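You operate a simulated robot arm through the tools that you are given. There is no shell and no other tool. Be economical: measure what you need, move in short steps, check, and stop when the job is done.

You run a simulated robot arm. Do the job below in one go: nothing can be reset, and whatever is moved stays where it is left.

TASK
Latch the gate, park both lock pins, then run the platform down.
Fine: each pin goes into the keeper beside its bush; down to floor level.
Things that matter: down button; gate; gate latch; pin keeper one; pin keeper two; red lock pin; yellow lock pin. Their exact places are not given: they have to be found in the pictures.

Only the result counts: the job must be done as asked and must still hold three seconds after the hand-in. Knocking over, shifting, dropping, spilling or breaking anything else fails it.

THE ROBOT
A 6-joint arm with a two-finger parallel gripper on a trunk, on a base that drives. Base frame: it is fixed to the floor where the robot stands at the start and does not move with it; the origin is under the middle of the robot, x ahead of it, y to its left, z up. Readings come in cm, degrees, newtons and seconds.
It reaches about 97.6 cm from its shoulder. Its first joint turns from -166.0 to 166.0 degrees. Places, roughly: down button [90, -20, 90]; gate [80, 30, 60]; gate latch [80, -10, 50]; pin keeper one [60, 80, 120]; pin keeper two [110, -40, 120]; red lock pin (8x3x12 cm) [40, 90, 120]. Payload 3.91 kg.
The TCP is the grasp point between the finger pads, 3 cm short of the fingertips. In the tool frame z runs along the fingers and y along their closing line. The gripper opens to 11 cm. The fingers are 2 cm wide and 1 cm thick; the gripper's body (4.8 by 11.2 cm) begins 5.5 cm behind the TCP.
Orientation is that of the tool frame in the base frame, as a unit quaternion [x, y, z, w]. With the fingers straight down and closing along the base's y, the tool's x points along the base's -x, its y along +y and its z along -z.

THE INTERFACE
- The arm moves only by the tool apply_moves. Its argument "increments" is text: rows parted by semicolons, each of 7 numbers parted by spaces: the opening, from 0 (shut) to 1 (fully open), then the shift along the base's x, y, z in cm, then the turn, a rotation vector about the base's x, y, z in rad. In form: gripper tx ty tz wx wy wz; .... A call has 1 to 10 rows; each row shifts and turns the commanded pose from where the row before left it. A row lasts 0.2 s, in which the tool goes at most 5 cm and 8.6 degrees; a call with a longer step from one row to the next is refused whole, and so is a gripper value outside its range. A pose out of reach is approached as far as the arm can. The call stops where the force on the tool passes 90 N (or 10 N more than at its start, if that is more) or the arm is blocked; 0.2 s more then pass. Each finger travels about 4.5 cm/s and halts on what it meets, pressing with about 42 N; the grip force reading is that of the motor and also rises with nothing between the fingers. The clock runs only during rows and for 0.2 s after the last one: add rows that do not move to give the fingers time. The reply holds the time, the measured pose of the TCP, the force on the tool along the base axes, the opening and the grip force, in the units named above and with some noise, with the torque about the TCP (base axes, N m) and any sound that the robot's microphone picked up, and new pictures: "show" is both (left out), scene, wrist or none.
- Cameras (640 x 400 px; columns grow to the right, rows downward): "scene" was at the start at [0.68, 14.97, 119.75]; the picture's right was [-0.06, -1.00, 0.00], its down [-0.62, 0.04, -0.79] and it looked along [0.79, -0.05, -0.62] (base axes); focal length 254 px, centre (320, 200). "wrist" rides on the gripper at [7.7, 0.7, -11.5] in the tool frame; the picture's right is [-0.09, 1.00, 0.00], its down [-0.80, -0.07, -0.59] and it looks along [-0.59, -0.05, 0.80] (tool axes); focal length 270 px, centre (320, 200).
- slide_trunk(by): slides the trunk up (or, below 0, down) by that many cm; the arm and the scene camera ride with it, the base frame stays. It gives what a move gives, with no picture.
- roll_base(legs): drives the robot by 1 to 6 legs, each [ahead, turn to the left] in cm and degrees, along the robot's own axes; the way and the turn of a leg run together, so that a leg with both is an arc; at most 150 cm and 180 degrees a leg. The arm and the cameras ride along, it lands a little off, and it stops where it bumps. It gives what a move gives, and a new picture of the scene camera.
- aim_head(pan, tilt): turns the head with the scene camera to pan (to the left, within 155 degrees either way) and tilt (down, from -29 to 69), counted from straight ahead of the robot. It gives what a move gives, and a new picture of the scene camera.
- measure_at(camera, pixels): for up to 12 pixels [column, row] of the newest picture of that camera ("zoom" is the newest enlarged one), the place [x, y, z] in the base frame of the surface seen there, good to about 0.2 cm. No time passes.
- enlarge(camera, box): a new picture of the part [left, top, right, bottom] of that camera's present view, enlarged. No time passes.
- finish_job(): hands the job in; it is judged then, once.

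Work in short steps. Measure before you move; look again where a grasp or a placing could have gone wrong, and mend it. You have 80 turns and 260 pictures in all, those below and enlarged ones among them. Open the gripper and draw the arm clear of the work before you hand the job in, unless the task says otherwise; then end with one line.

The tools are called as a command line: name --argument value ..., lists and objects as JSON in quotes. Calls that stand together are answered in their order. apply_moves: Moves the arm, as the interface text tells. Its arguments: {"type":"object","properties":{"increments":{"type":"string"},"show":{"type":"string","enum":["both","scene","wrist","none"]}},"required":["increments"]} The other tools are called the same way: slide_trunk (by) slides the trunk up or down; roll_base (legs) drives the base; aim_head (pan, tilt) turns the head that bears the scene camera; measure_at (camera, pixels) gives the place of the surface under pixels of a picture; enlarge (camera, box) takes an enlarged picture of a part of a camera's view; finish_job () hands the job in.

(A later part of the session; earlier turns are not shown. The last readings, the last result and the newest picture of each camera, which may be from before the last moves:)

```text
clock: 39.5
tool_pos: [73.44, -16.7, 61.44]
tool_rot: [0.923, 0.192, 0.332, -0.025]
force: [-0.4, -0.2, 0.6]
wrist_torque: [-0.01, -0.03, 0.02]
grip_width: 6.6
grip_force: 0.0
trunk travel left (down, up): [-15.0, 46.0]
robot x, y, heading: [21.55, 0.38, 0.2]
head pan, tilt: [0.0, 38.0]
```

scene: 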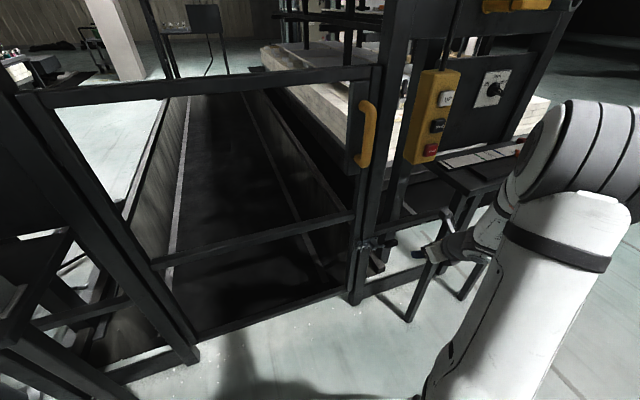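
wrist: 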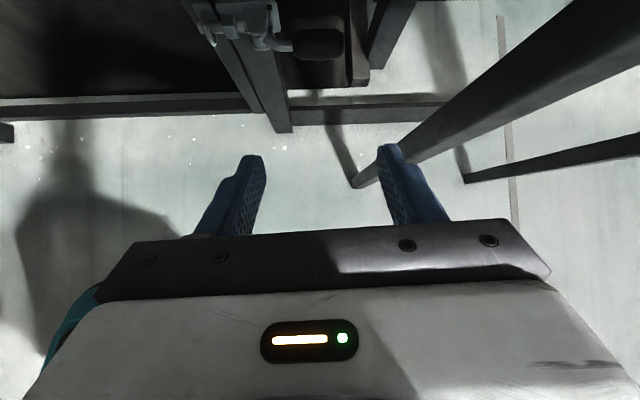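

The gate is latched, with the bolt fully through the staple. Now I'll draw back from the bench, rise and pitch the tool horizontal along the wall normal for the yellow pin.

apply_moves --increments "0.6 -4 2 1 0 0 0;0.6 -4 2 1 0 0 0;0.8 -3 1.5 2 0 0 0;0.8 0 0 4.8 0.039 -0.121 0;0.8 0 0 4.8 0.039 -0.121 0;0.8 0 0 4.8 0.039 -0.121 0;0.8 0 0 4.8 0.039 -0.121 0;0.8 0 0 4.8 0.039 -0.121 0;0.8 0 0 4.8 0.039 -0.121 0;0.8 0 0 4.8 0.039 -0.121 0" --show "none"

apply_moves --increments "1 0 0 4.8 0 0 0;1 0 0 4.8 0 0 0;1 0 0 4.8 0 0 0;1 0 0 3 0 0 0" --show "both"

```text
clock: 41.7
tool_pos: [63.16, -11.78, 99.17]
tool_rot: [0.694, 0.138, 0.703, -0.065]
force: [0.2, -0.1, 0.4]
wrist_torque: [-0.01, 0.0, -0.02]
grip_width: 8.82
grip_force: 0.1
out of reach, approached as far as the arm can: row 3
trunk travel left (down, up): [-15.0, 46.0]
robot x, y, heading: [22.04, 0.71, 0.1]
head pan, tilt: [0.0, 38.0]
```

```text
clock: 42.7
tool_pos: [63.34, -11.95, 116.87]
tool_rot: [0.695, 0.139, 0.703, -0.064]
force: [-0.7, -1.5, -1.4]
wrist_torque: [0.02, 0.02, 0.05]
grip_width: 11.0
grip_force: 0.0
trunk travel left (down, up): [-15.0, 46.0]
robot x, y, heading: [21.65, 0.78, 0.2]
head pan, tilt: [0.0, 38.0]
```

scene: 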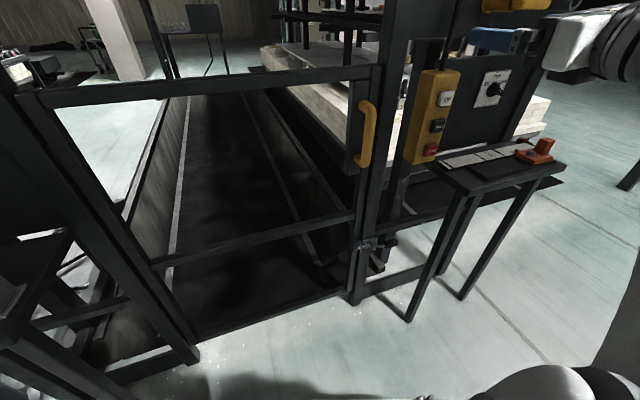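
wrist: 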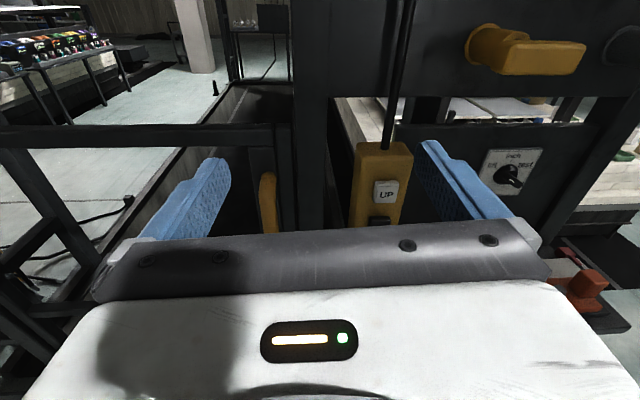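

Excellent view: the yellow pin is at about (500–585, 30–75). I'll enlarge and measure the handle.

enlarge --camera "wrist" --box '[440, 0, 640, 125]'

measure_at --camera "wrist" --pixels '[[470, 45], [480, 50], [505, 55], [540, 57], [575, 57], [583, 45], [540, 42], [540, 73], [500, 68], [510, 33], [485, 30], [630, 50]]'

```text
3.20 times, centred on (540, 62) of wrist
```

zoom: 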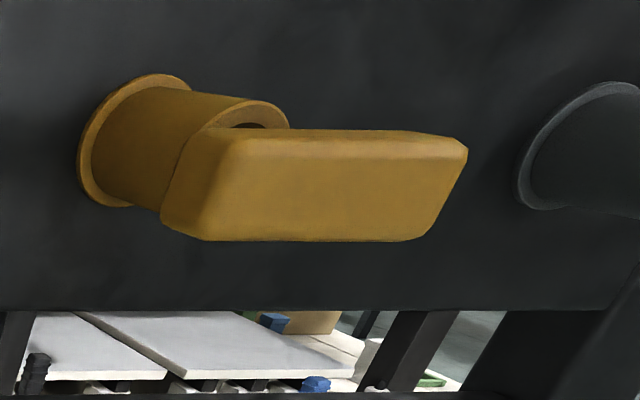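

```text
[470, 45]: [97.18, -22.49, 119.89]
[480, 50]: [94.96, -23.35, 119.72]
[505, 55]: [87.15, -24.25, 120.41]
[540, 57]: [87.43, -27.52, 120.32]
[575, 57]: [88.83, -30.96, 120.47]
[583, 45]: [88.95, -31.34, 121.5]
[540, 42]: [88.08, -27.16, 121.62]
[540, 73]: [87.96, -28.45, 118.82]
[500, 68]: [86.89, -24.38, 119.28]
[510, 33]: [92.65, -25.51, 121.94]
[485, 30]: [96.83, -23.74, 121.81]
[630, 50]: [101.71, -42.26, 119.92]
```

Handle spans u≈52.5–60.3, front n≈72.7, z≈120.2. I'll move to a pre-grasp 10 cm in front, correcting yaw and roll.

apply_moves --increments "1 2.7 -3.12 0.55 0.0166 0.0061 0.0108;1 2.7 -3.12 0.55 0.0166 0.0061 0.0108;1 2.7 -3.12 0.55 0.0166 0.0061 0.0108;1 2.7 -3.12 0.55 0.0166 0.0061 0.0108;1 2.7 -3.12 0.55 0.0166 0.0061 0.0108;1 2.7 -3.12 0.55 0.0166 0.0061 0.0108;1 0 0 0 0 0 0" --show "wrist"

```text
clock: 44.3
tool_pos: [79.58, -30.59, 119.94]
tool_rot: [0.698, 0.125, 0.693, -0.125]
force: [0.8, -0.7, -0.6]
wrist_torque: [0.02, -0.02, 0.0]
grip_width: 11.05
grip_force: 0.0
trunk travel left (down, up): [-15.0, 46.0]
robot x, y, heading: [21.83, 0.79, 0.0]
head pan, tilt: [0.0, 38.0]
```

wrist: 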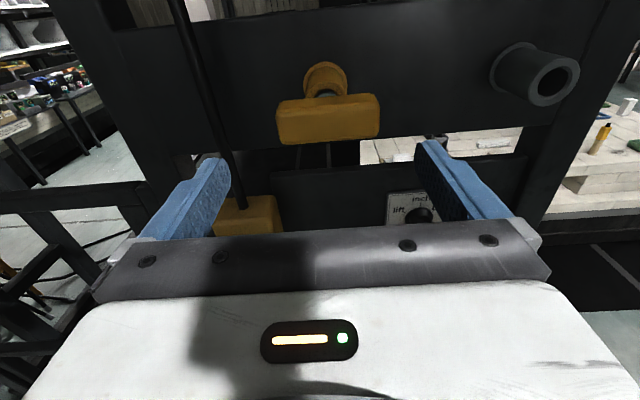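

Handle is centred between the fingers at about (328,118). I'll re-measure the handle and keeper from here.

measure_at --camera "wrist" --pixels '[[282, 122], [328, 120], [374, 116], [328, 103], [328, 140], [493, 85], [510, 50], [530, 75], [565, 62], [560, 105], [578, 85], [535, 95]]'

enlarge --camera "wrist" --box '[260, 30, 600, 160]'

```text
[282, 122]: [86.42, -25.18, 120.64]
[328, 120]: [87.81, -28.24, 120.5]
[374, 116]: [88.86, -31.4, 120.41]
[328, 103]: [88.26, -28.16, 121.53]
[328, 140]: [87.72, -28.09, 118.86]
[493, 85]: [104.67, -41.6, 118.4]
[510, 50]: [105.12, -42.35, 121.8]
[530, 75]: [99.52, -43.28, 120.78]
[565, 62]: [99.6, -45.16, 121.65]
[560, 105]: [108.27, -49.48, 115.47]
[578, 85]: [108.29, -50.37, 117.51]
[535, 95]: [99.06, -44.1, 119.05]
```

```text
1.88 times, centred on (430, 95) of wrist
```

zoom: 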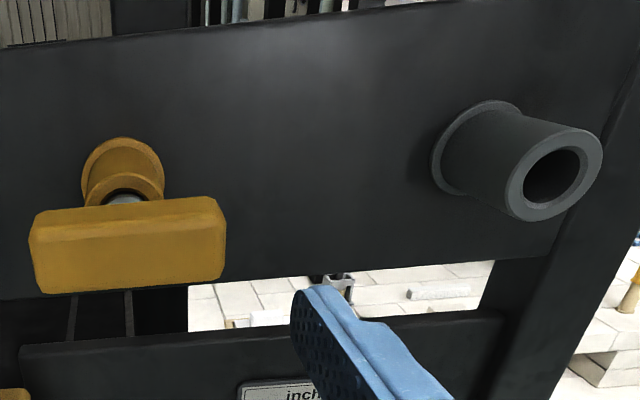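

Handle centre is u≈56.85, z≈120.1 and the keeper hole is u≈77.2, z≈120.05. I'll shift, advance 10 cm and close.

apply_moves --increments "1 0.2 -0.56 0.2 0 0 0;1 2.345 0.865 0 0 0 0;1 2.345 0.865 0 0 0 0;1 2.345 0.865 0 0 0 0;1 2.345 0.865 0 0 0 0;1 0 0 0 0 0 0;0.5 0 0 0 0 0 0;0.5 0 0 0 0 0 0;0.5 0 0 0 0 0 0" --show "wrist"

```text
clock: 46.3
tool_pos: [89.04, -27.51, 120.06]
tool_rot: [0.699, 0.126, 0.692, -0.126]
force: [-5.9, -3.0, -0.1]
wrist_torque: [0.06, -0.06, -0.4]
grip_width: 7.97
grip_force: 41.3
trunk travel left (down, up): [-15.0, 46.0]
robot x, y, heading: [21.66, 0.28, 0.3]
head pan, tilt: [0.0, 38.0]
```

wrist: 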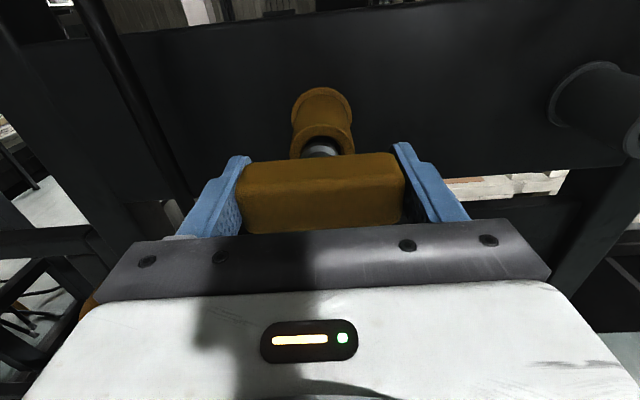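

Gripped at 7.97 cm. Now I'll pull straight out along -n.

apply_moves --increments "0.5 -0.94 -0.346 0 0 0 0;0.5 -0.94 -0.346 0 0 0 0;0.5 -0.94 -0.346 0 0 0 0;0.5 -0.94 -0.346 0 0 0 0;0.5 0 0 0 0 0 0" --show "wrist"

```text
clock: 47.5
tool_pos: [85.23, -29.05, 120.15]
tool_rot: [0.699, 0.126, 0.693, -0.125]
force: [0.4, -0.7, 0.2]
wrist_torque: [-0.01, 0.04, -0.03]
grip_width: 7.97
grip_force: 42.3
trunk travel left (down, up): [-15.0, 46.0]
robot x, y, heading: [21.96, 0.46, 0.4]
head pan, tilt: [0.0, 38.0]
```

wrist: 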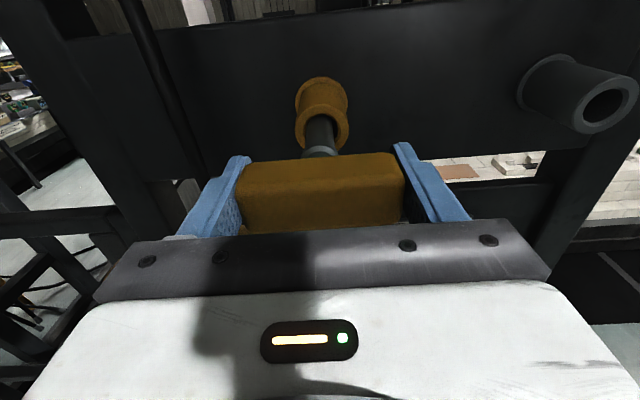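

It slides freely with the shaft emerging. I'll pull further until it is clear.

apply_moves --increments "0.5 -1.88 -0.692 0 0 0 0;0.5 -1.88 -0.692 0 0 0 0;0.5 -1.88 -0.692 0 0 0 0;0.5 -1.88 -0.692 0 0 0 0;0.5 0 0 0 0 0 0" --show "wrist"

```text
clock: 48.7
tool_pos: [77.76, -31.88, 120.18]
tool_rot: [0.699, 0.124, 0.694, -0.123]
force: [0.6, 0.1, 0.6]
wrist_torque: [0.04, 0.06, -0.01]
grip_width: 7.95
grip_force: 41.5
trunk travel left (down, up): [-15.0, 46.0]
robot x, y, heading: [21.73, 0.5, 0.3]
head pan, tilt: [0.0, 38.0]
```

wrist: 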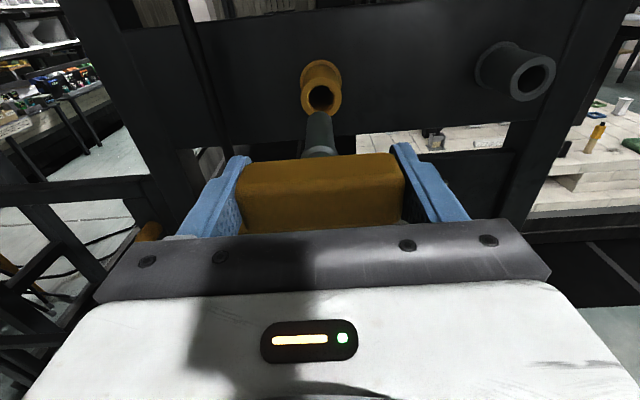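

Pin is out. I'll retract 3 cm more, then shift about 20 cm right to face the keeper.

apply_moves --increments "0.5 -2.8 -1.04 0 0 0 0;0.5 1.4 -3.79 0 0 0 0;0.5 1.4 -3.79 0 0 0 0;0.5 1.4 -3.79 0 0 0 0;0.5 1.4 -3.79 0 0 0 0;0.5 1.4 -3.79 0 0 0 0;0.5 0 0 0 0 0 0" --show "wrist"

enlarge --camera "wrist" --box '[240, 50, 400, 150]'

```text
clock: 50.3
tool_pos: [79.21, -46.55, 117.19]
tool_rot: [0.699, 0.125, 0.693, -0.125]
force: [0.6, -0.4, -3.5]
wrist_torque: [-0.04, 0.05, -0.04]
grip_width: 7.96
grip_force: 42.4
out of reach, approached as far as the arm can: row 4, 5, 6
trunk travel left (down, up): [-15.0, 46.0]
robot x, y, heading: [21.75, 0.6, 0.1]
head pan, tilt: [0.0, 38.0]
```

wrist: 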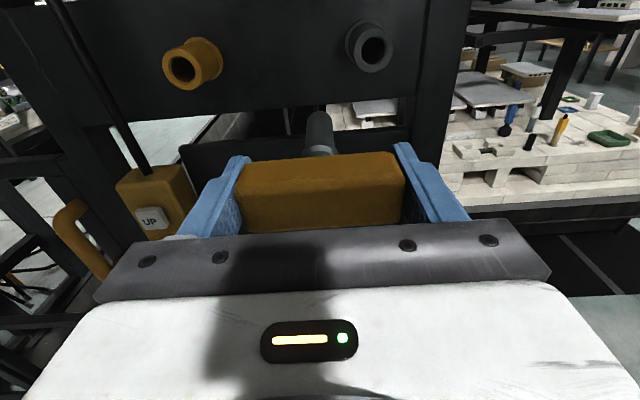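

```text
4.00 times, centred on (320, 100) of wrist
```

zoom: 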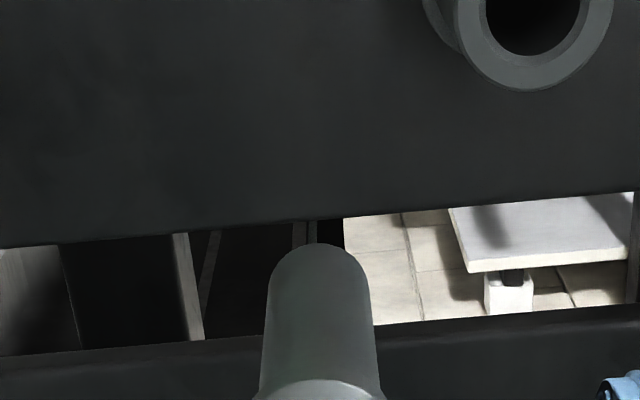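

Out of reach, with z sagging to 117. I'll raise the trunk 15 cm so the arm can work lower, then correct.

slide_trunk --by 15

apply_moves --increments "0.5 0 0 -4 0 0 0;0.5 0 0 -4 0 0 0;0.5 0 0 -4 0 0 0;0.5 0.6 -1.5 0 0 0 0;0.5 0 0 0 0 0 0" --show "both"

```text
clock: 52.1
tool_pos: [79.15, -46.55, 132.22]
tool_rot: [0.699, 0.124, 0.694, -0.124]
force: [-0.7, 0.1, -3.4]
wrist_torque: [-0.02, 0.02, -0.01]
grip_width: 7.95
grip_force: 42.2
trunk travel left (down, up): [-30.0, 31.0]
robot x, y, heading: [21.94, 0.69, -0.2]
head pan, tilt: [0.0, 38.0]
```

```text
clock: 53.3
tool_pos: [79.73, -48.15, 120.22]
tool_rot: [0.698, 0.124, 0.694, -0.124]
force: [1.2, 0.6, -4.1]
wrist_torque: [0.02, 0.03, 0.04]
grip_width: 8.0
grip_force: 42.1
trunk travel left (down, up): [-30.0, 31.0]
robot x, y, heading: [21.67, 0.5, 0.1]
head pan, tilt: [0.0, 38.0]
```

scene: 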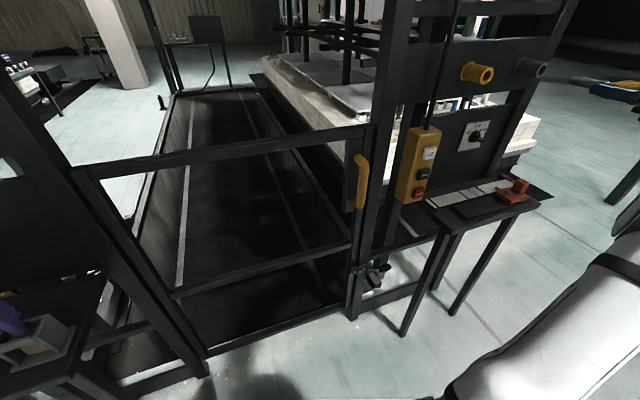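
wrist: 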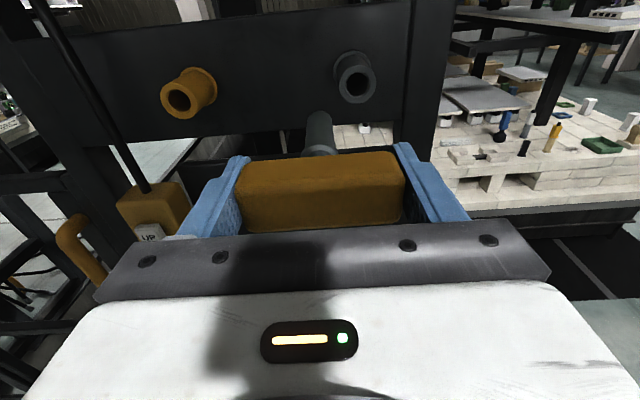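

Position reached. I'll zoom to pinpoint the two hole centres.

enlarge --camera "wrist" --box '[140, 30, 400, 160]'

```text
2.46 times, centred on (270, 95) of wrist
```

zoom: 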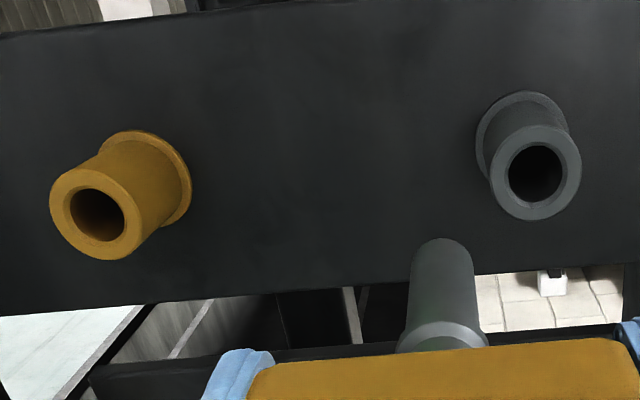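

Keeper relative to the bush is Δu≈20.25, Δz≈0. I'll shift +4.3 and advance 5 cm, then check alignment.

apply_moves --increments "0.5 0.75 -2.02 -0.05 0 0 0;0.5 0.74 -2.01 -0.05 0 0 0;0.5 1.88 0.692 0 0 0 0;0.5 1.88 0.692 0 0 0 0;0.5 0 0 0 0 0 0" --show "wrist"

enlarge --camera "wrist" --box '[240, 50, 400, 150]'

```text
clock: 54.5
tool_pos: [85.04, -50.68, 119.95]
tool_rot: [0.699, 0.124, 0.694, -0.124]
force: [-0.3, -0.7, -3.6]
wrist_torque: [-0.01, -0.01, 0.01]
grip_width: 7.96
grip_force: 41.5
trunk travel left (down, up): [-30.0, 31.0]
robot x, y, heading: [21.8, 0.49, -0.0]
head pan, tilt: [0.0, 38.0]
```

wrist: 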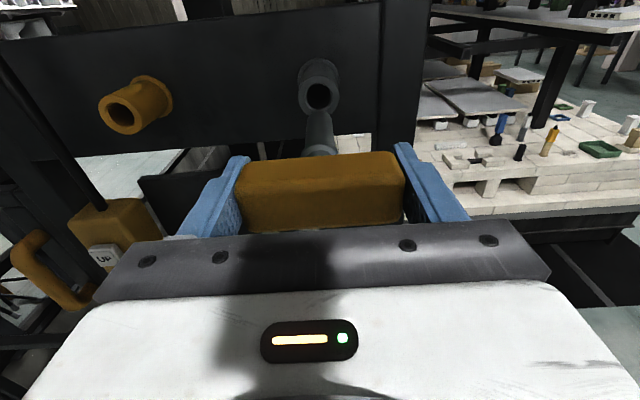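

```text
4.00 times, centred on (320, 100) of wrist
```

zoom: 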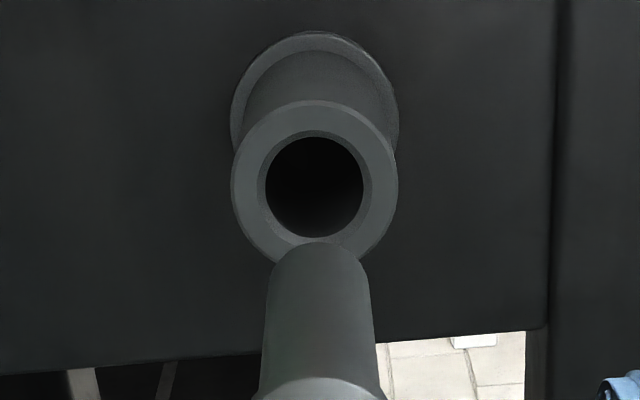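

The pin is well aligned with the keeper hole with decent clearance. I'll push it in gently.

apply_moves --increments "0.5 0.92 0.42 0 0 0 0;0.5 0.94 0.346 0 0 0 0;0.5 0.94 0.346 0 0 0 0;0.5 0.94 0.346 0 0 0 0;0.5 0.94 0.346 0 0 0 0;0.5 0 0 0 0 0 0" --show "wrist"

enlarge --camera "wrist" --box '[240, 50, 400, 150]'

```text
clock: 55.9
tool_pos: [89.33, -48.47, 119.67]
tool_rot: [0.698, 0.124, 0.694, -0.123]
force: [0.0, 0.5, -3.6]
wrist_torque: [-0.02, -0.01, -0.01]
grip_width: 7.98
grip_force: 42.3
out of reach, approached as far as the arm can: row 4
trunk travel left (down, up): [-30.0, 31.0]
robot x, y, heading: [21.82, 0.54, -0.1]
head pan, tilt: [0.0, 38.0]
```

wrist: 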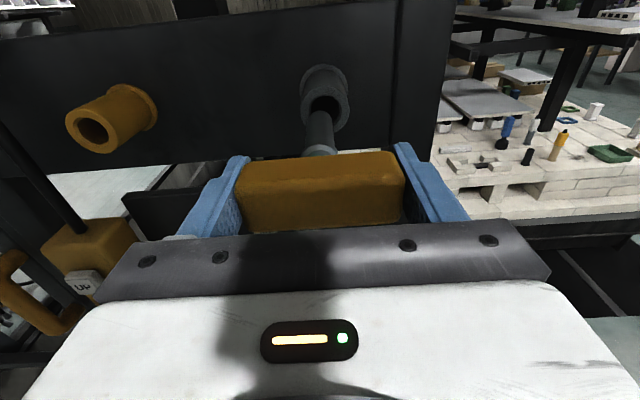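

```text
4.00 times, centred on (320, 100) of wrist
```

zoom: 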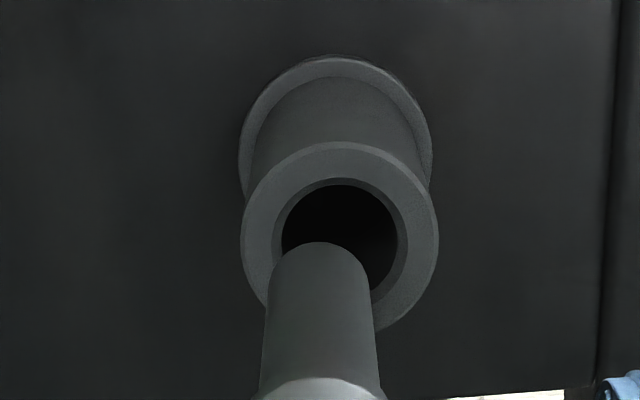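

Reach limit again at u≈76.4, so the pin isn't aligned yet. I'll back off, drive the base 10 cm ahead, then re-approach.

apply_moves --increments "0.5 -2.8 -1.04 0 0 0 0;0.5 -2.8 -1.04 0 0 0 0;0.5 -2.8 -1.04 0 0 0 0;0.5 -2.8 -1.04 0 0 0 0;0.5 0 0 0 0 0 0" --show "none"

roll_base --legs '[[10, 0]]'

```text
clock: 57.1
tool_pos: [79.05, -54.01, 120.7]
tool_rot: [0.699, 0.125, 0.693, -0.125]
force: [-0.1, -0.3, -2.7]
wrist_torque: [-0.03, 0.05, 0.04]
grip_width: 7.97
grip_force: 42.0
out of reach, approached as far as the arm can: row 2, 3, 4
trunk travel left (down, up): [-30.0, 31.0]
robot x, y, heading: [21.58, 0.39, 0.0]
head pan, tilt: [0.0, 38.0]
```

```text
clock: 58.2
tool_pos: [89.07, -54.11, 120.68]
tool_rot: [0.699, 0.126, 0.692, -0.125]
force: [-0.2, -0.8, -3.0]
wrist_torque: [-0.01, 0.07, 0.01]
grip_width: 8.0
grip_force: 41.9
trunk travel left (down, up): [-30.0, 31.0]
robot x, y, heading: [31.76, 0.59, 0.0]
head pan, tilt: [0.0, 38.0]
```

scene: 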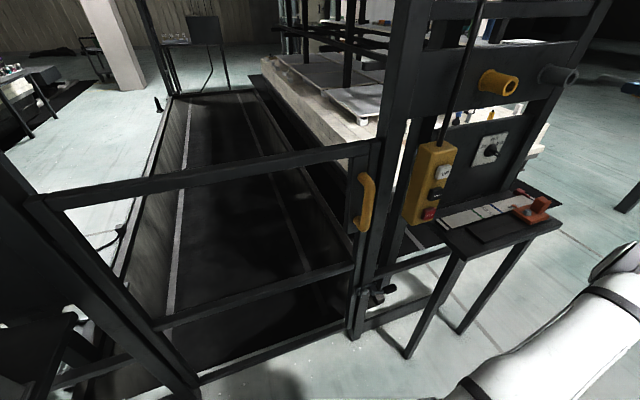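

Now at n≈64.8, u≈81.6. I'll retract slightly and line up at u=76.9.

apply_moves --increments "0.5 -3.1 -1.14 0 0 0 0;0.5 -0.81 2.2 -0.35 0 0 0;0.5 -0.82 2.21 -0.35 0 0 0;0.5 0 0 0 0 0 0" --show "wrist"

enlarge --camera "wrist" --box '[240, 50, 400, 150]'

```text
clock: 59.2
tool_pos: [86.17, -54.76, 121.99]
tool_rot: [0.699, 0.126, 0.693, -0.125]
force: [0.0, 1.0, -4.1]
wrist_torque: [0.0, 0.06, 0.02]
grip_width: 7.97
grip_force: 41.6
out of reach, approached as far as the arm can: row 2, 3
trunk travel left (down, up): [-30.0, 31.0]
robot x, y, heading: [31.54, 0.7, -0.1]
head pan, tilt: [0.0, 38.0]
```

wrist: 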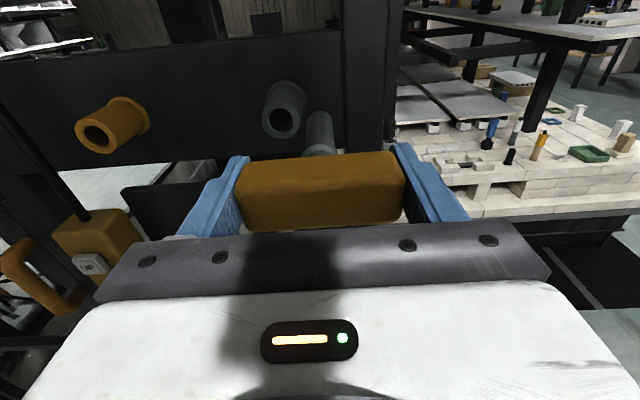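

```text
4.00 times, centred on (320, 100) of wrist
```

zoom: 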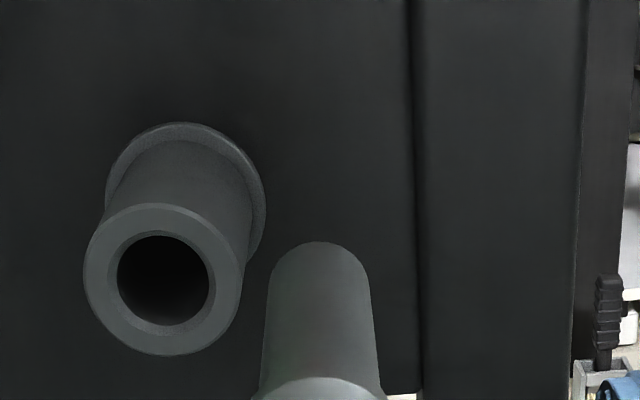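

The limit is wrist yaw relative to the arm: the base needs to sit further right along the wall. I'll check the right-hand surroundings before repositioning.

aim_head --pan -75 --tilt 40

aim_head --pan -130 --tilt 40

aim_head --pan 110 --tilt 45

```text
clock: 60.7
tool_pos: [86.2, -54.73, 122.09]
tool_rot: [0.699, 0.126, 0.693, -0.125]
force: [0.8, 0.3, -2.7]
wrist_torque: [0.0, 0.06, 0.0]
grip_width: 7.97
grip_force: 42.0
trunk travel left (down, up): [-30.0, 31.0]
robot x, y, heading: [31.58, 0.34, 0.1]
head pan, tilt: [-75.0, 40.0]
```

scene: 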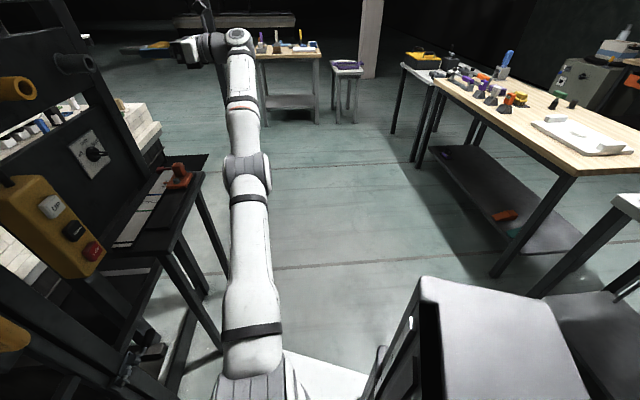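

```text
clock: 61.9
tool_pos: [86.1, -54.67, 121.95]
tool_rot: [0.699, 0.125, 0.693, -0.125]
force: [-1.0, 0.3, -3.0]
wrist_torque: [0.01, 0.05, -0.03]
grip_width: 7.98
grip_force: 41.9
trunk travel left (down, up): [-30.0, 31.0]
robot x, y, heading: [31.98, 0.63, -0.2]
head pan, tilt: [-130.0, 40.0]
```

scene: 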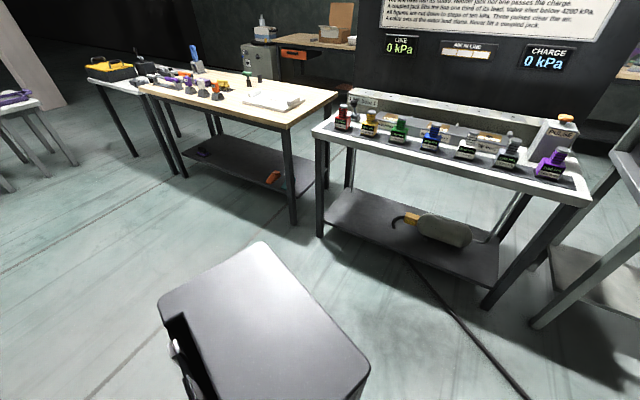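

```text
clock: 65.3
tool_pos: [86.24, -54.63, 122.06]
tool_rot: [0.698, 0.125, 0.694, -0.125]
force: [-0.1, 0.0, -2.7]
wrist_torque: [0.01, 0.02, -0.03]
grip_width: 7.97
grip_force: 42.0
trunk travel left (down, up): [-30.0, 31.0]
robot x, y, heading: [31.74, 0.32, -0.1]
head pan, tilt: [110.0, 45.0]
```

scene: 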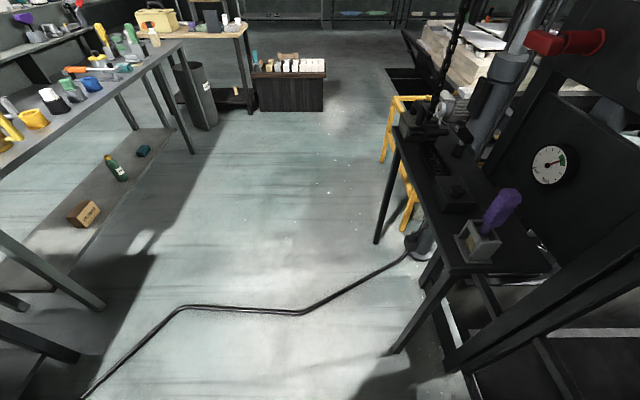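

The right side is open floor. I'll back the base away from the wall first, then bring the arm more in front while yawing the tool right.

roll_base --legs '[[-24, 0]]'

apply_moves --increments "0.5 0 0 0 0 0 -0.12;0.5 0 0 0 0 0 -0.12;0.5 0 2 0 0 0 -0.12;0.5 0 3 0 0 0 -0.12;0.5 0 3 0 0 0 -0.12;0.5 0 4 0 0 0 -0.12;0.5 0 4 0 0 0 -0.12;0.5 0 4 0 0 0 0;0.5 0 4 0 0 0 0;0.5 0 4 0 0 0 0" --show "wrist"

```text
clock: 67.1
tool_pos: [62.16, -54.57, 122.09]
tool_rot: [0.698, 0.127, 0.693, -0.127]
force: [0.4, -0.6, -2.8]
wrist_torque: [-0.01, 0.03, 0.01]
grip_width: 7.97
grip_force: 41.9
trunk travel left (down, up): [-30.0, 31.0]
robot x, y, heading: [7.81, 0.65, 0.1]
head pan, tilt: [110.0, 45.0]
```

scene: 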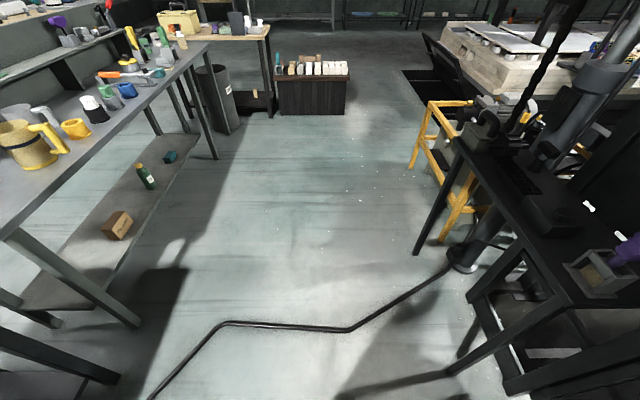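

```text
clock: 69.3
tool_pos: [73.85, -45.7, 140.47]
tool_rot: [0.69, -0.17, 0.683, 0.168]
force: [-0.1, 0.5, -3.4]
wrist_torque: [0.01, 0.02, 0.02]
grip_width: 7.98
grip_force: 41.9
out of reach, approached as far as the arm can: row 1, 2, 3, 4, 5, 6, 7, 8, 9, 10
trunk travel left (down, up): [-30.0, 31.0]
robot x, y, heading: [7.58, 0.54, 0.1]
head pan, tilt: [110.0, 45.0]
```

wrist: 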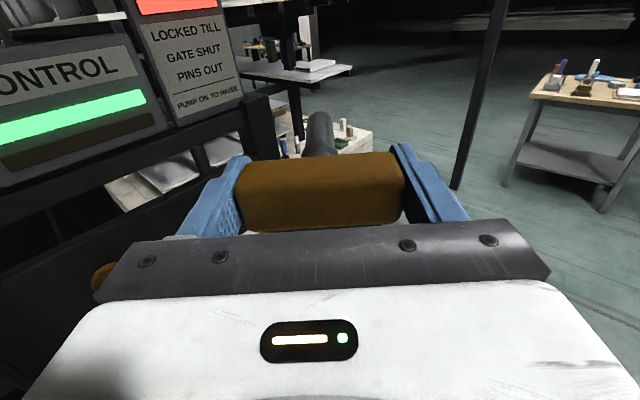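

The arm is hung up against a joint limit. I'll try pulling it toward the shoulder and down to free the elbow.

apply_moves --increments "0.5 -2 2 -2 0 0 0;0.5 -2 2 -2 0 0 0;0.5 -2 2 -2 0 0 0;0.5 0 0 0 0 0 0" --show "none"

aim_head --pan -40 --tilt 20

```text
clock: 70.3
tool_pos: [68.25, -39.86, 134.3]
tool_rot: [0.692, -0.169, 0.682, 0.166]
force: [0.3, -0.4, -3.7]
wrist_torque: [0.05, 0.02, 0.02]
grip_width: 7.97
grip_force: 41.9
out of reach, approached as far as the arm can: row 1
trunk travel left (down, up): [-30.0, 31.0]
robot x, y, heading: [7.68, 0.33, 0.1]
head pan, tilt: [110.0, 45.0]
```

```text
clock: 72.7
tool_pos: [68.03, -39.69, 134.49]
tool_rot: [0.69, -0.169, 0.684, 0.167]
force: [-0.1, 0.3, -3.1]
wrist_torque: [0.01, 0.03, -0.01]
grip_width: 7.94
grip_force: 42.0
trunk travel left (down, up): [-30.0, 31.0]
robot x, y, heading: [7.42, 0.64, 0.2]
head pan, tilt: [-40.0, 20.0]
```

scene: 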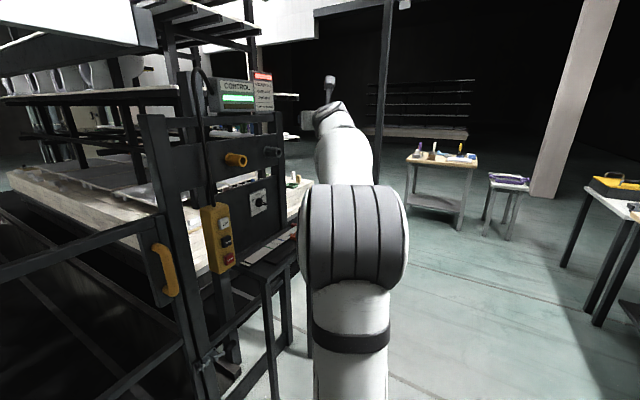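

Freed. I'll bring the arm more to the front, then turn and drive the base to a spot facing the right panel.

apply_moves --increments "0.5 -0.8 4 -1.3 0 0 0;0.5 -0.8 4 -1.3 0 0 0;0.5 -0.8 4 -1.3 0 0 0;0.5 -0.8 4 -1.3 0 0 0;0.5 -0.8 4 -1.3 0 0 0;0.5 -0.8 4 -1.3 0 0 0;0.5 0 0 0 0 0 0" --show "none"

roll_base --legs '[[0, -60]]'

```text
clock: 74.2
tool_pos: [59.57, -22.66, 128.71]
tool_rot: [0.693, -0.163, 0.684, 0.16]
force: [-0.3, 0.3, -3.3]
wrist_torque: [0.03, 0.11, 0.0]
grip_width: 8.0
grip_force: 42.7
out of reach, approached as far as the arm can: row 4, 5, 6
trunk travel left (down, up): [-30.0, 31.0]
robot x, y, heading: [7.68, 0.51, 0.5]
head pan, tilt: [-40.0, 20.0]
```

```text
clock: 75.6
tool_pos: [54.36, -31.68, 128.51]
tool_rot: [0.677, -0.226, 0.665, 0.22]
force: [0.6, -0.3, -2.0]
wrist_torque: [0.0, 0.02, -0.01]
grip_width: 7.96
grip_force: 42.2
trunk travel left (down, up): [-30.0, 31.0]
robot x, y, heading: [7.56, 0.66, -7.9]
head pan, tilt: [-40.0, 20.0]
stopped in leg 1: the robot was blocked; the commanded pose is now the measured one
```

scene: 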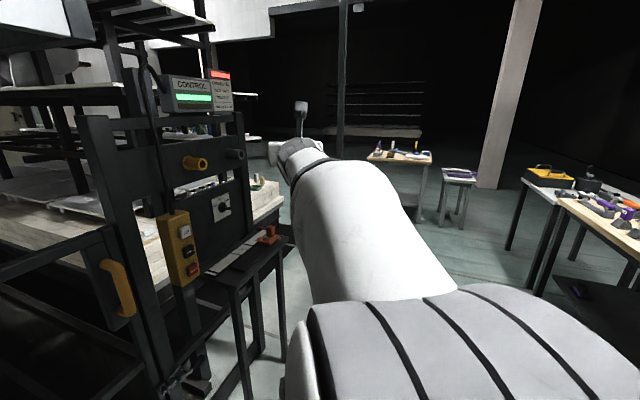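

The base bumped while turning, so its rear is near the bench behind. I'll look at the rear before moving further.

roll_base --legs '[[18, 0]]'

aim_head --pan 150 --tilt 50

aim_head --pan -150 --tilt 50

```text
clock: 77.1
tool_pos: [72.38, -34.34, 128.66]
tool_rot: [0.676, -0.227, 0.665, 0.223]
force: [-1.3, -0.1, -3.0]
wrist_torque: [0.03, 0.02, 0.01]
grip_width: 7.99
grip_force: 41.9
trunk travel left (down, up): [-30.0, 31.0]
robot x, y, heading: [25.61, -1.99, -8.2]
head pan, tilt: [-40.0, 20.0]
```

scene: 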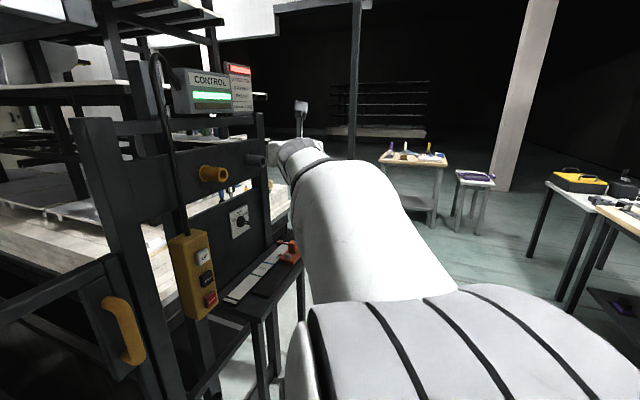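

```text
clock: 79.9
tool_pos: [72.58, -34.31, 128.61]
tool_rot: [0.676, -0.226, 0.666, 0.222]
force: [-0.5, 0.3, -2.6]
wrist_torque: [0.04, 0.04, 0.01]
grip_width: 7.97
grip_force: 41.9
trunk travel left (down, up): [-30.0, 31.0]
robot x, y, heading: [25.31, -1.86, -8.3]
head pan, tilt: [150.0, 50.0]
```

scene: 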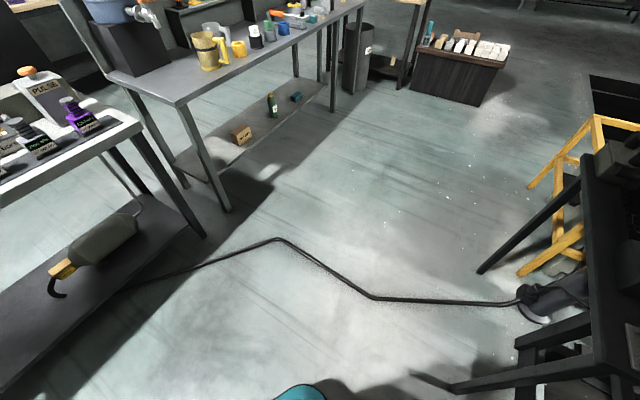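

```text
clock: 84.0
tool_pos: [72.38, -34.3, 128.64]
tool_rot: [0.676, -0.226, 0.666, 0.222]
force: [0.4, -0.5, -3.0]
wrist_torque: [0.01, 0.05, -0.02]
grip_width: 7.98
grip_force: 42.0
trunk travel left (down, up): [-30.0, 31.0]
robot x, y, heading: [25.43, -1.85, -8.3]
head pan, tilt: [-150.0, 50.0]
```

scene: 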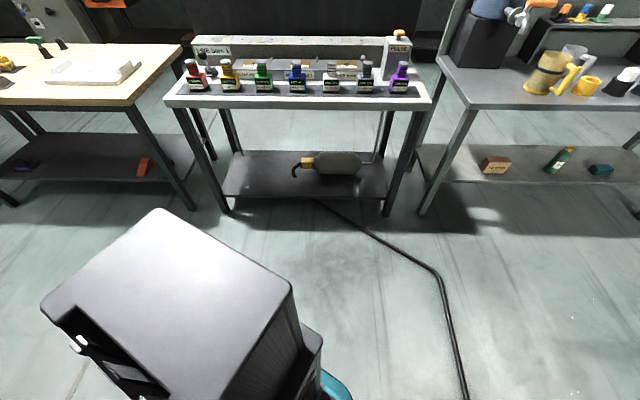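

Nothing is disturbed; the bottles stand. I'll measure the bench legs, cable and my own box's rear extents.

measure_at --camera "scene" --pixels '[[225, 213], [388, 215], [424, 213], [192, 208], [155, 210], [290, 285], [45, 300], [318, 340], [335, 380], [430, 270], [380, 235], [460, 380]]'

```text
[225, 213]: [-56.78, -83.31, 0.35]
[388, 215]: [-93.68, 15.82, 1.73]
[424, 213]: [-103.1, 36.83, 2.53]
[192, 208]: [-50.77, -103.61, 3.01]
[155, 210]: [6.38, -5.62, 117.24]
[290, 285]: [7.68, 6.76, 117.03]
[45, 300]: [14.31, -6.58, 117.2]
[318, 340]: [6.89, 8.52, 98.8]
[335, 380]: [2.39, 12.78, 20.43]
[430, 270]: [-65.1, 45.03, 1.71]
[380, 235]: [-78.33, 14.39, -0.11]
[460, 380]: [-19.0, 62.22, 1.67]
```

Benches are about 1 m behind, so there's room here. I'll try the turn again in a smaller step.

roll_base --legs '[[0, -40]]'

```text
clock: 85.4
tool_pos: [62.62, -45.27, 128.63]
tool_rot: [0.642, -0.311, 0.631, 0.304]
force: [-0.1, -0.3, -2.5]
wrist_torque: [0.03, 0.04, 0.03]
grip_width: 7.98
grip_force: 41.7
trunk travel left (down, up): [-30.0, 31.0]
robot x, y, heading: [25.88, -2.26, -20.1]
head pan, tilt: [-150.0, 50.0]
stopped in leg 1: the robot was blocked; the commanded pose is now the measured one
```

scene: 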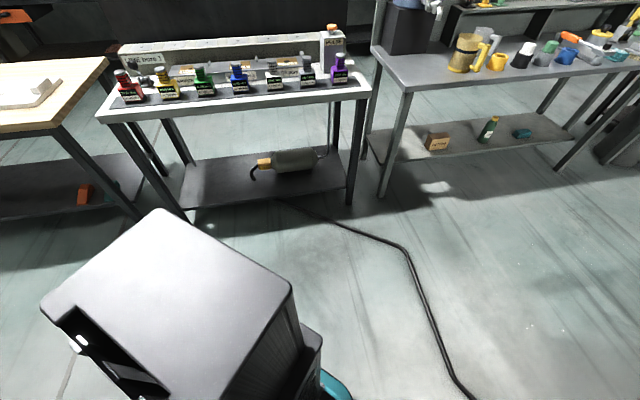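

The rear-left corner is hitting the floor cable, so right turns are limited. I'll retrace, then turn left instead to heading about 115° and reverse into place in front of the right panel.

roll_base --legs '[[0, 12], [-18, 0], [0, 60]]'

```text
clock: 86.6
tool_pos: [70.83, -36.7, 128.39]
tool_rot: [0.67, -0.245, 0.659, 0.239]
force: [0.0, -0.7, -3.0]
wrist_torque: [0.04, 0.05, 0.03]
grip_width: 7.92
grip_force: 41.8
trunk travel left (down, up): [-30.0, 31.0]
robot x, y, heading: [25.43, -1.98, -10.6]
head pan, tilt: [-150.0, 50.0]
stopped in leg 1: the robot was blocked; the commanded pose is now the measured one
```

scene: 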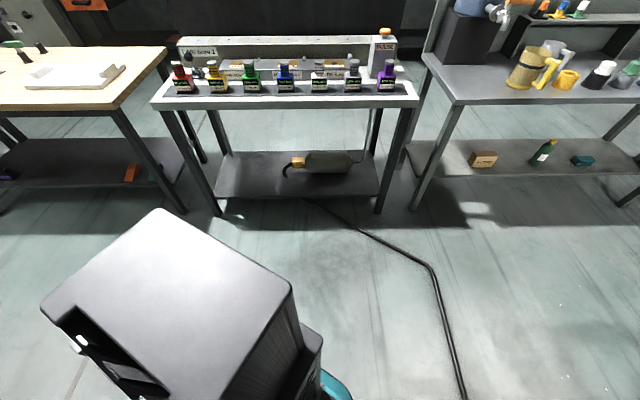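

Blocked again after only 9.5°, leftward this time. I'll try the straight reverse separately, then a turn.

roll_base --legs '[[-10, 0]]'

aim_head --pan 0 --tilt 69

aim_head --pan -70 --tilt 60

```text
clock: 87.8
tool_pos: [60.85, -34.75, 128.52]
tool_rot: [0.67, -0.244, 0.659, 0.238]
force: [0.3, -0.8, -3.1]
wrist_torque: [0.08, 0.03, 0.04]
grip_width: 7.95
grip_force: 42.5
trunk travel left (down, up): [-30.0, 31.0]
robot x, y, heading: [15.79, -0.17, -10.5]
head pan, tilt: [-150.0, 50.0]
```

scene: 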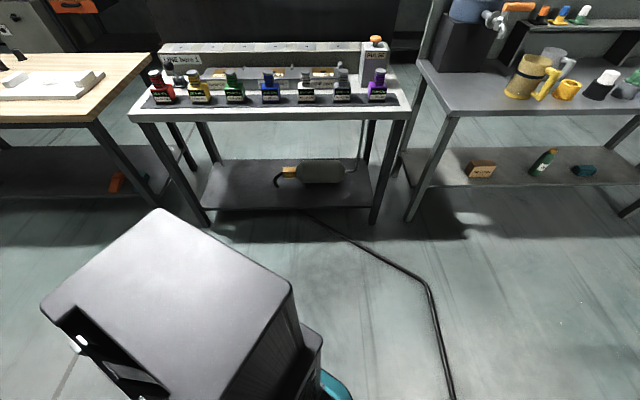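

```text
clock: 90.1
tool_pos: [60.82, -34.85, 128.52]
tool_rot: [0.67, -0.244, 0.659, 0.238]
force: [-0.5, 0.2, -4.2]
wrist_torque: [0.03, 0.01, -0.02]
grip_width: 7.98
grip_force: 41.8
trunk travel left (down, up): [-30.0, 31.0]
robot x, y, heading: [15.48, 0.09, -10.8]
head pan, tilt: [0.0, 68.8]
```

scene: 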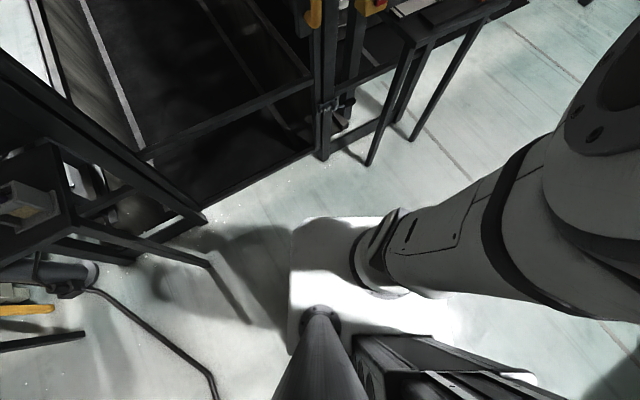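

```text
clock: 91.5
tool_pos: [60.93, -34.88, 128.65]
tool_rot: [0.67, -0.244, 0.659, 0.239]
force: [0.7, 0.9, -2.3]
wrist_torque: [0.04, 0.01, 0.0]
grip_width: 7.95
grip_force: 41.9
trunk travel left (down, up): [-30.0, 31.0]
robot x, y, heading: [15.69, -0.0, -10.8]
head pan, tilt: [-70.0, 60.0]
```

scene: 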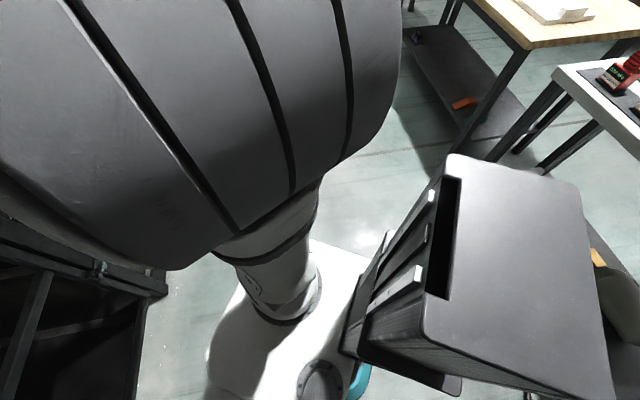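

The base footprint is compact and clear of everything; the elbow is right up against the head/mast, which is likely the blocking. I'll extend the arm a bit to move the elbow away, then turn.

apply_moves --increments "0.5 2.5 -2.5 -1 0 0 0;0.5 2.5 -2.5 -1 0 0 0;0.5 2.5 -2.5 -1 0 0 0;0.5 2.5 -2.5 -1 0 0 0;0.5 2.5 -2.5 -1 0 0 0;0.5 0 0 0 0 0 0" --show "scene"

roll_base --legs '[[0, -50]]'

```text
clock: 93.0
tool_pos: [73.5, -47.31, 123.51]
tool_rot: [0.67, -0.243, 0.66, 0.238]
force: [1.3, -0.7, -3.5]
wrist_torque: [0.03, 0.05, -0.02]
grip_width: 7.97
grip_force: 42.4
trunk travel left (down, up): [-30.0, 31.0]
robot x, y, heading: [15.89, 0.24, -10.5]
head pan, tilt: [-70.0, 60.0]
```

scene: 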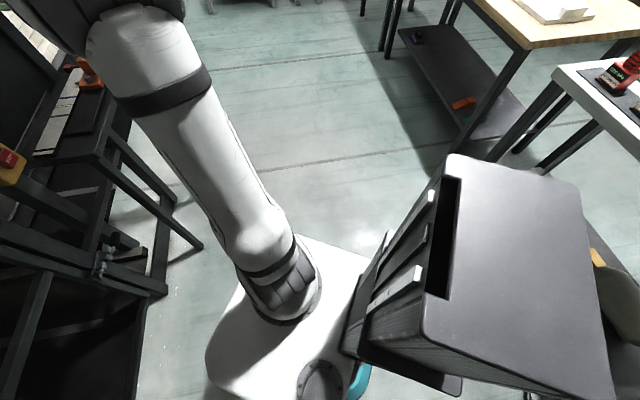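

```text
clock: 94.8
tool_pos: [42.94, -69.17, 123.07]
tool_rot: [0.587, -0.408, 0.576, 0.397]
force: [0.1, 0.9, -2.4]
wrist_torque: [0.07, 0.02, -0.03]
grip_width: 7.98
grip_force: 41.4
trunk travel left (down, up): [-30.0, 31.0]
robot x, y, heading: [16.42, 0.97, -37.1]
head pan, tilt: [-70.0, 60.0]
stopped in leg 1: the robot was blocked; the commanded pose is now the measured one
```

scene: 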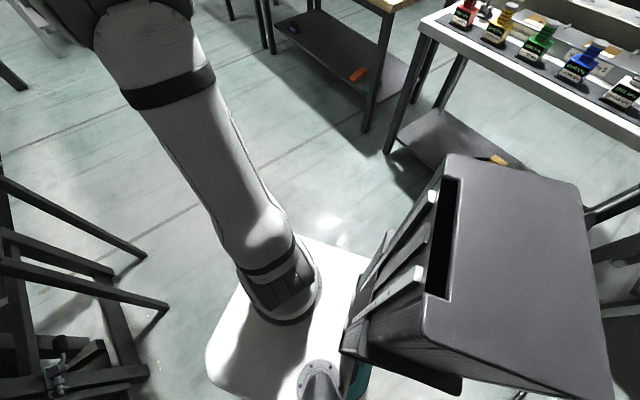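

It turned 27° this time. I'll try turning a further 30°.

roll_base --legs '[[0, -30]]'

```text
clock: 96.9
tool_pos: [3.35, -73.07, 123.35]
tool_rot: [-0.458, 0.548, -0.449, -0.537]
force: [1.0, 0.0, -3.1]
wrist_torque: [0.05, -0.01, 0.01]
grip_width: 7.96
grip_force: 42.4
trunk travel left (down, up): [-30.0, 31.0]
robot x, y, heading: [17.42, 1.59, -66.9]
head pan, tilt: [-70.0, 60.0]
stopped in leg 1: the robot was blocked; the commanded pose is now the measured one
```

scene: 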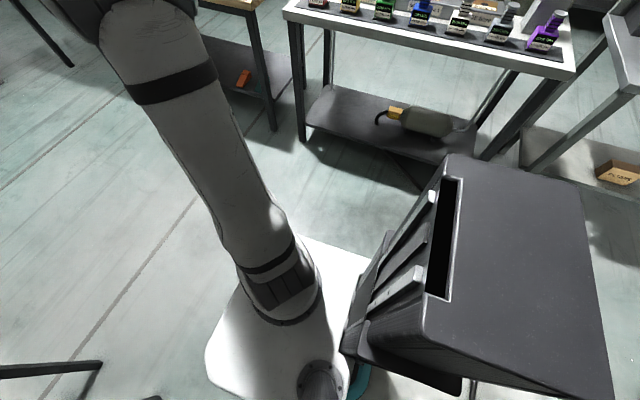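

Heading is now -67°, nearly parallel to the wall. I'll drive forward 45 cm.

roll_base --legs '[[45, 0]]'

aim_head --pan 75 --tilt 20

```text
clock: 99.6
tool_pos: [20.87, -114.13, 123.45]
tool_rot: [-0.457, 0.549, -0.449, -0.537]
force: [0.1, -0.3, -2.9]
wrist_torque: [0.07, -0.04, 0.02]
grip_width: 7.98
grip_force: 41.9
trunk travel left (down, up): [-30.0, 31.0]
robot x, y, heading: [35.23, -39.93, -67.0]
head pan, tilt: [-70.0, 60.0]
```

scene: 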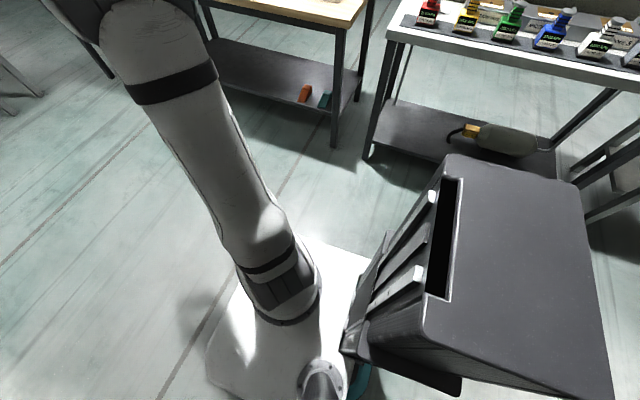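

```text
clock: 101.9
tool_pos: [20.76, -114.23, 123.4]
tool_rot: [-0.457, 0.549, -0.449, -0.537]
force: [-0.1, 0.2, -2.9]
wrist_torque: [0.05, -0.03, 0.0]
grip_width: 7.95
grip_force: 42.5
trunk travel left (down, up): [-30.0, 31.0]
robot x, y, heading: [35.22, -39.63, -67.0]
head pan, tilt: [75.0, 20.0]
```

scene: 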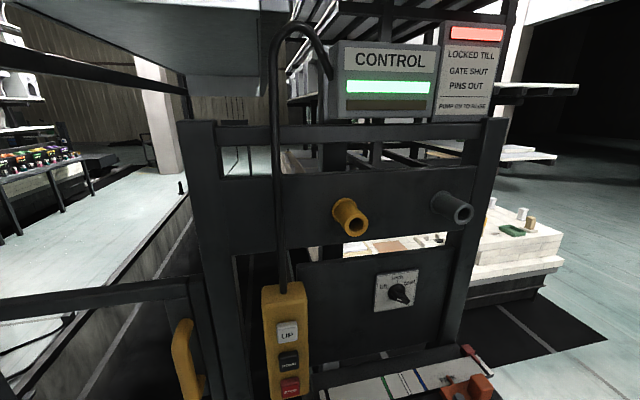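

Base is now well placed (u≈50, n≈19). I'll swing the arm around the shoulder toward the panel in small arcs, yawing with it.

apply_moves --increments "0.5 4.71 -0.3 0 0 0 0.081;0.5 4.71 -0.3 0 0 0 0.081;0.5 4.71 -0.3 0 0 0 0.081;0.5 4.71 -0.3 0 0 0 0.081;0.5 4.37 1.14 0 0 0 0.081;0.5 4.37 1.14 0 0 0 0.081;0.5 4.37 1.14 0 0 0 0.081;0.5 4.37 1.14 0 0 0 0.081;0.5 3.62 2.35 0 0 0 0.081;0.5 3.62 2.35 0 0 0 0.081" --show "none"

```text
clock: 104.1
tool_pos: [64.42, -106.05, 123.35]
tool_rot: [0.636, -0.324, 0.625, 0.316]
force: [0.4, 0.7, -2.6]
wrist_torque: [0.04, 0.04, 0.03]
grip_width: 7.97
grip_force: 41.9
trunk travel left (down, up): [-30.0, 31.0]
robot x, y, heading: [35.18, -40.2, -67.0]
head pan, tilt: [75.0, 20.0]
```

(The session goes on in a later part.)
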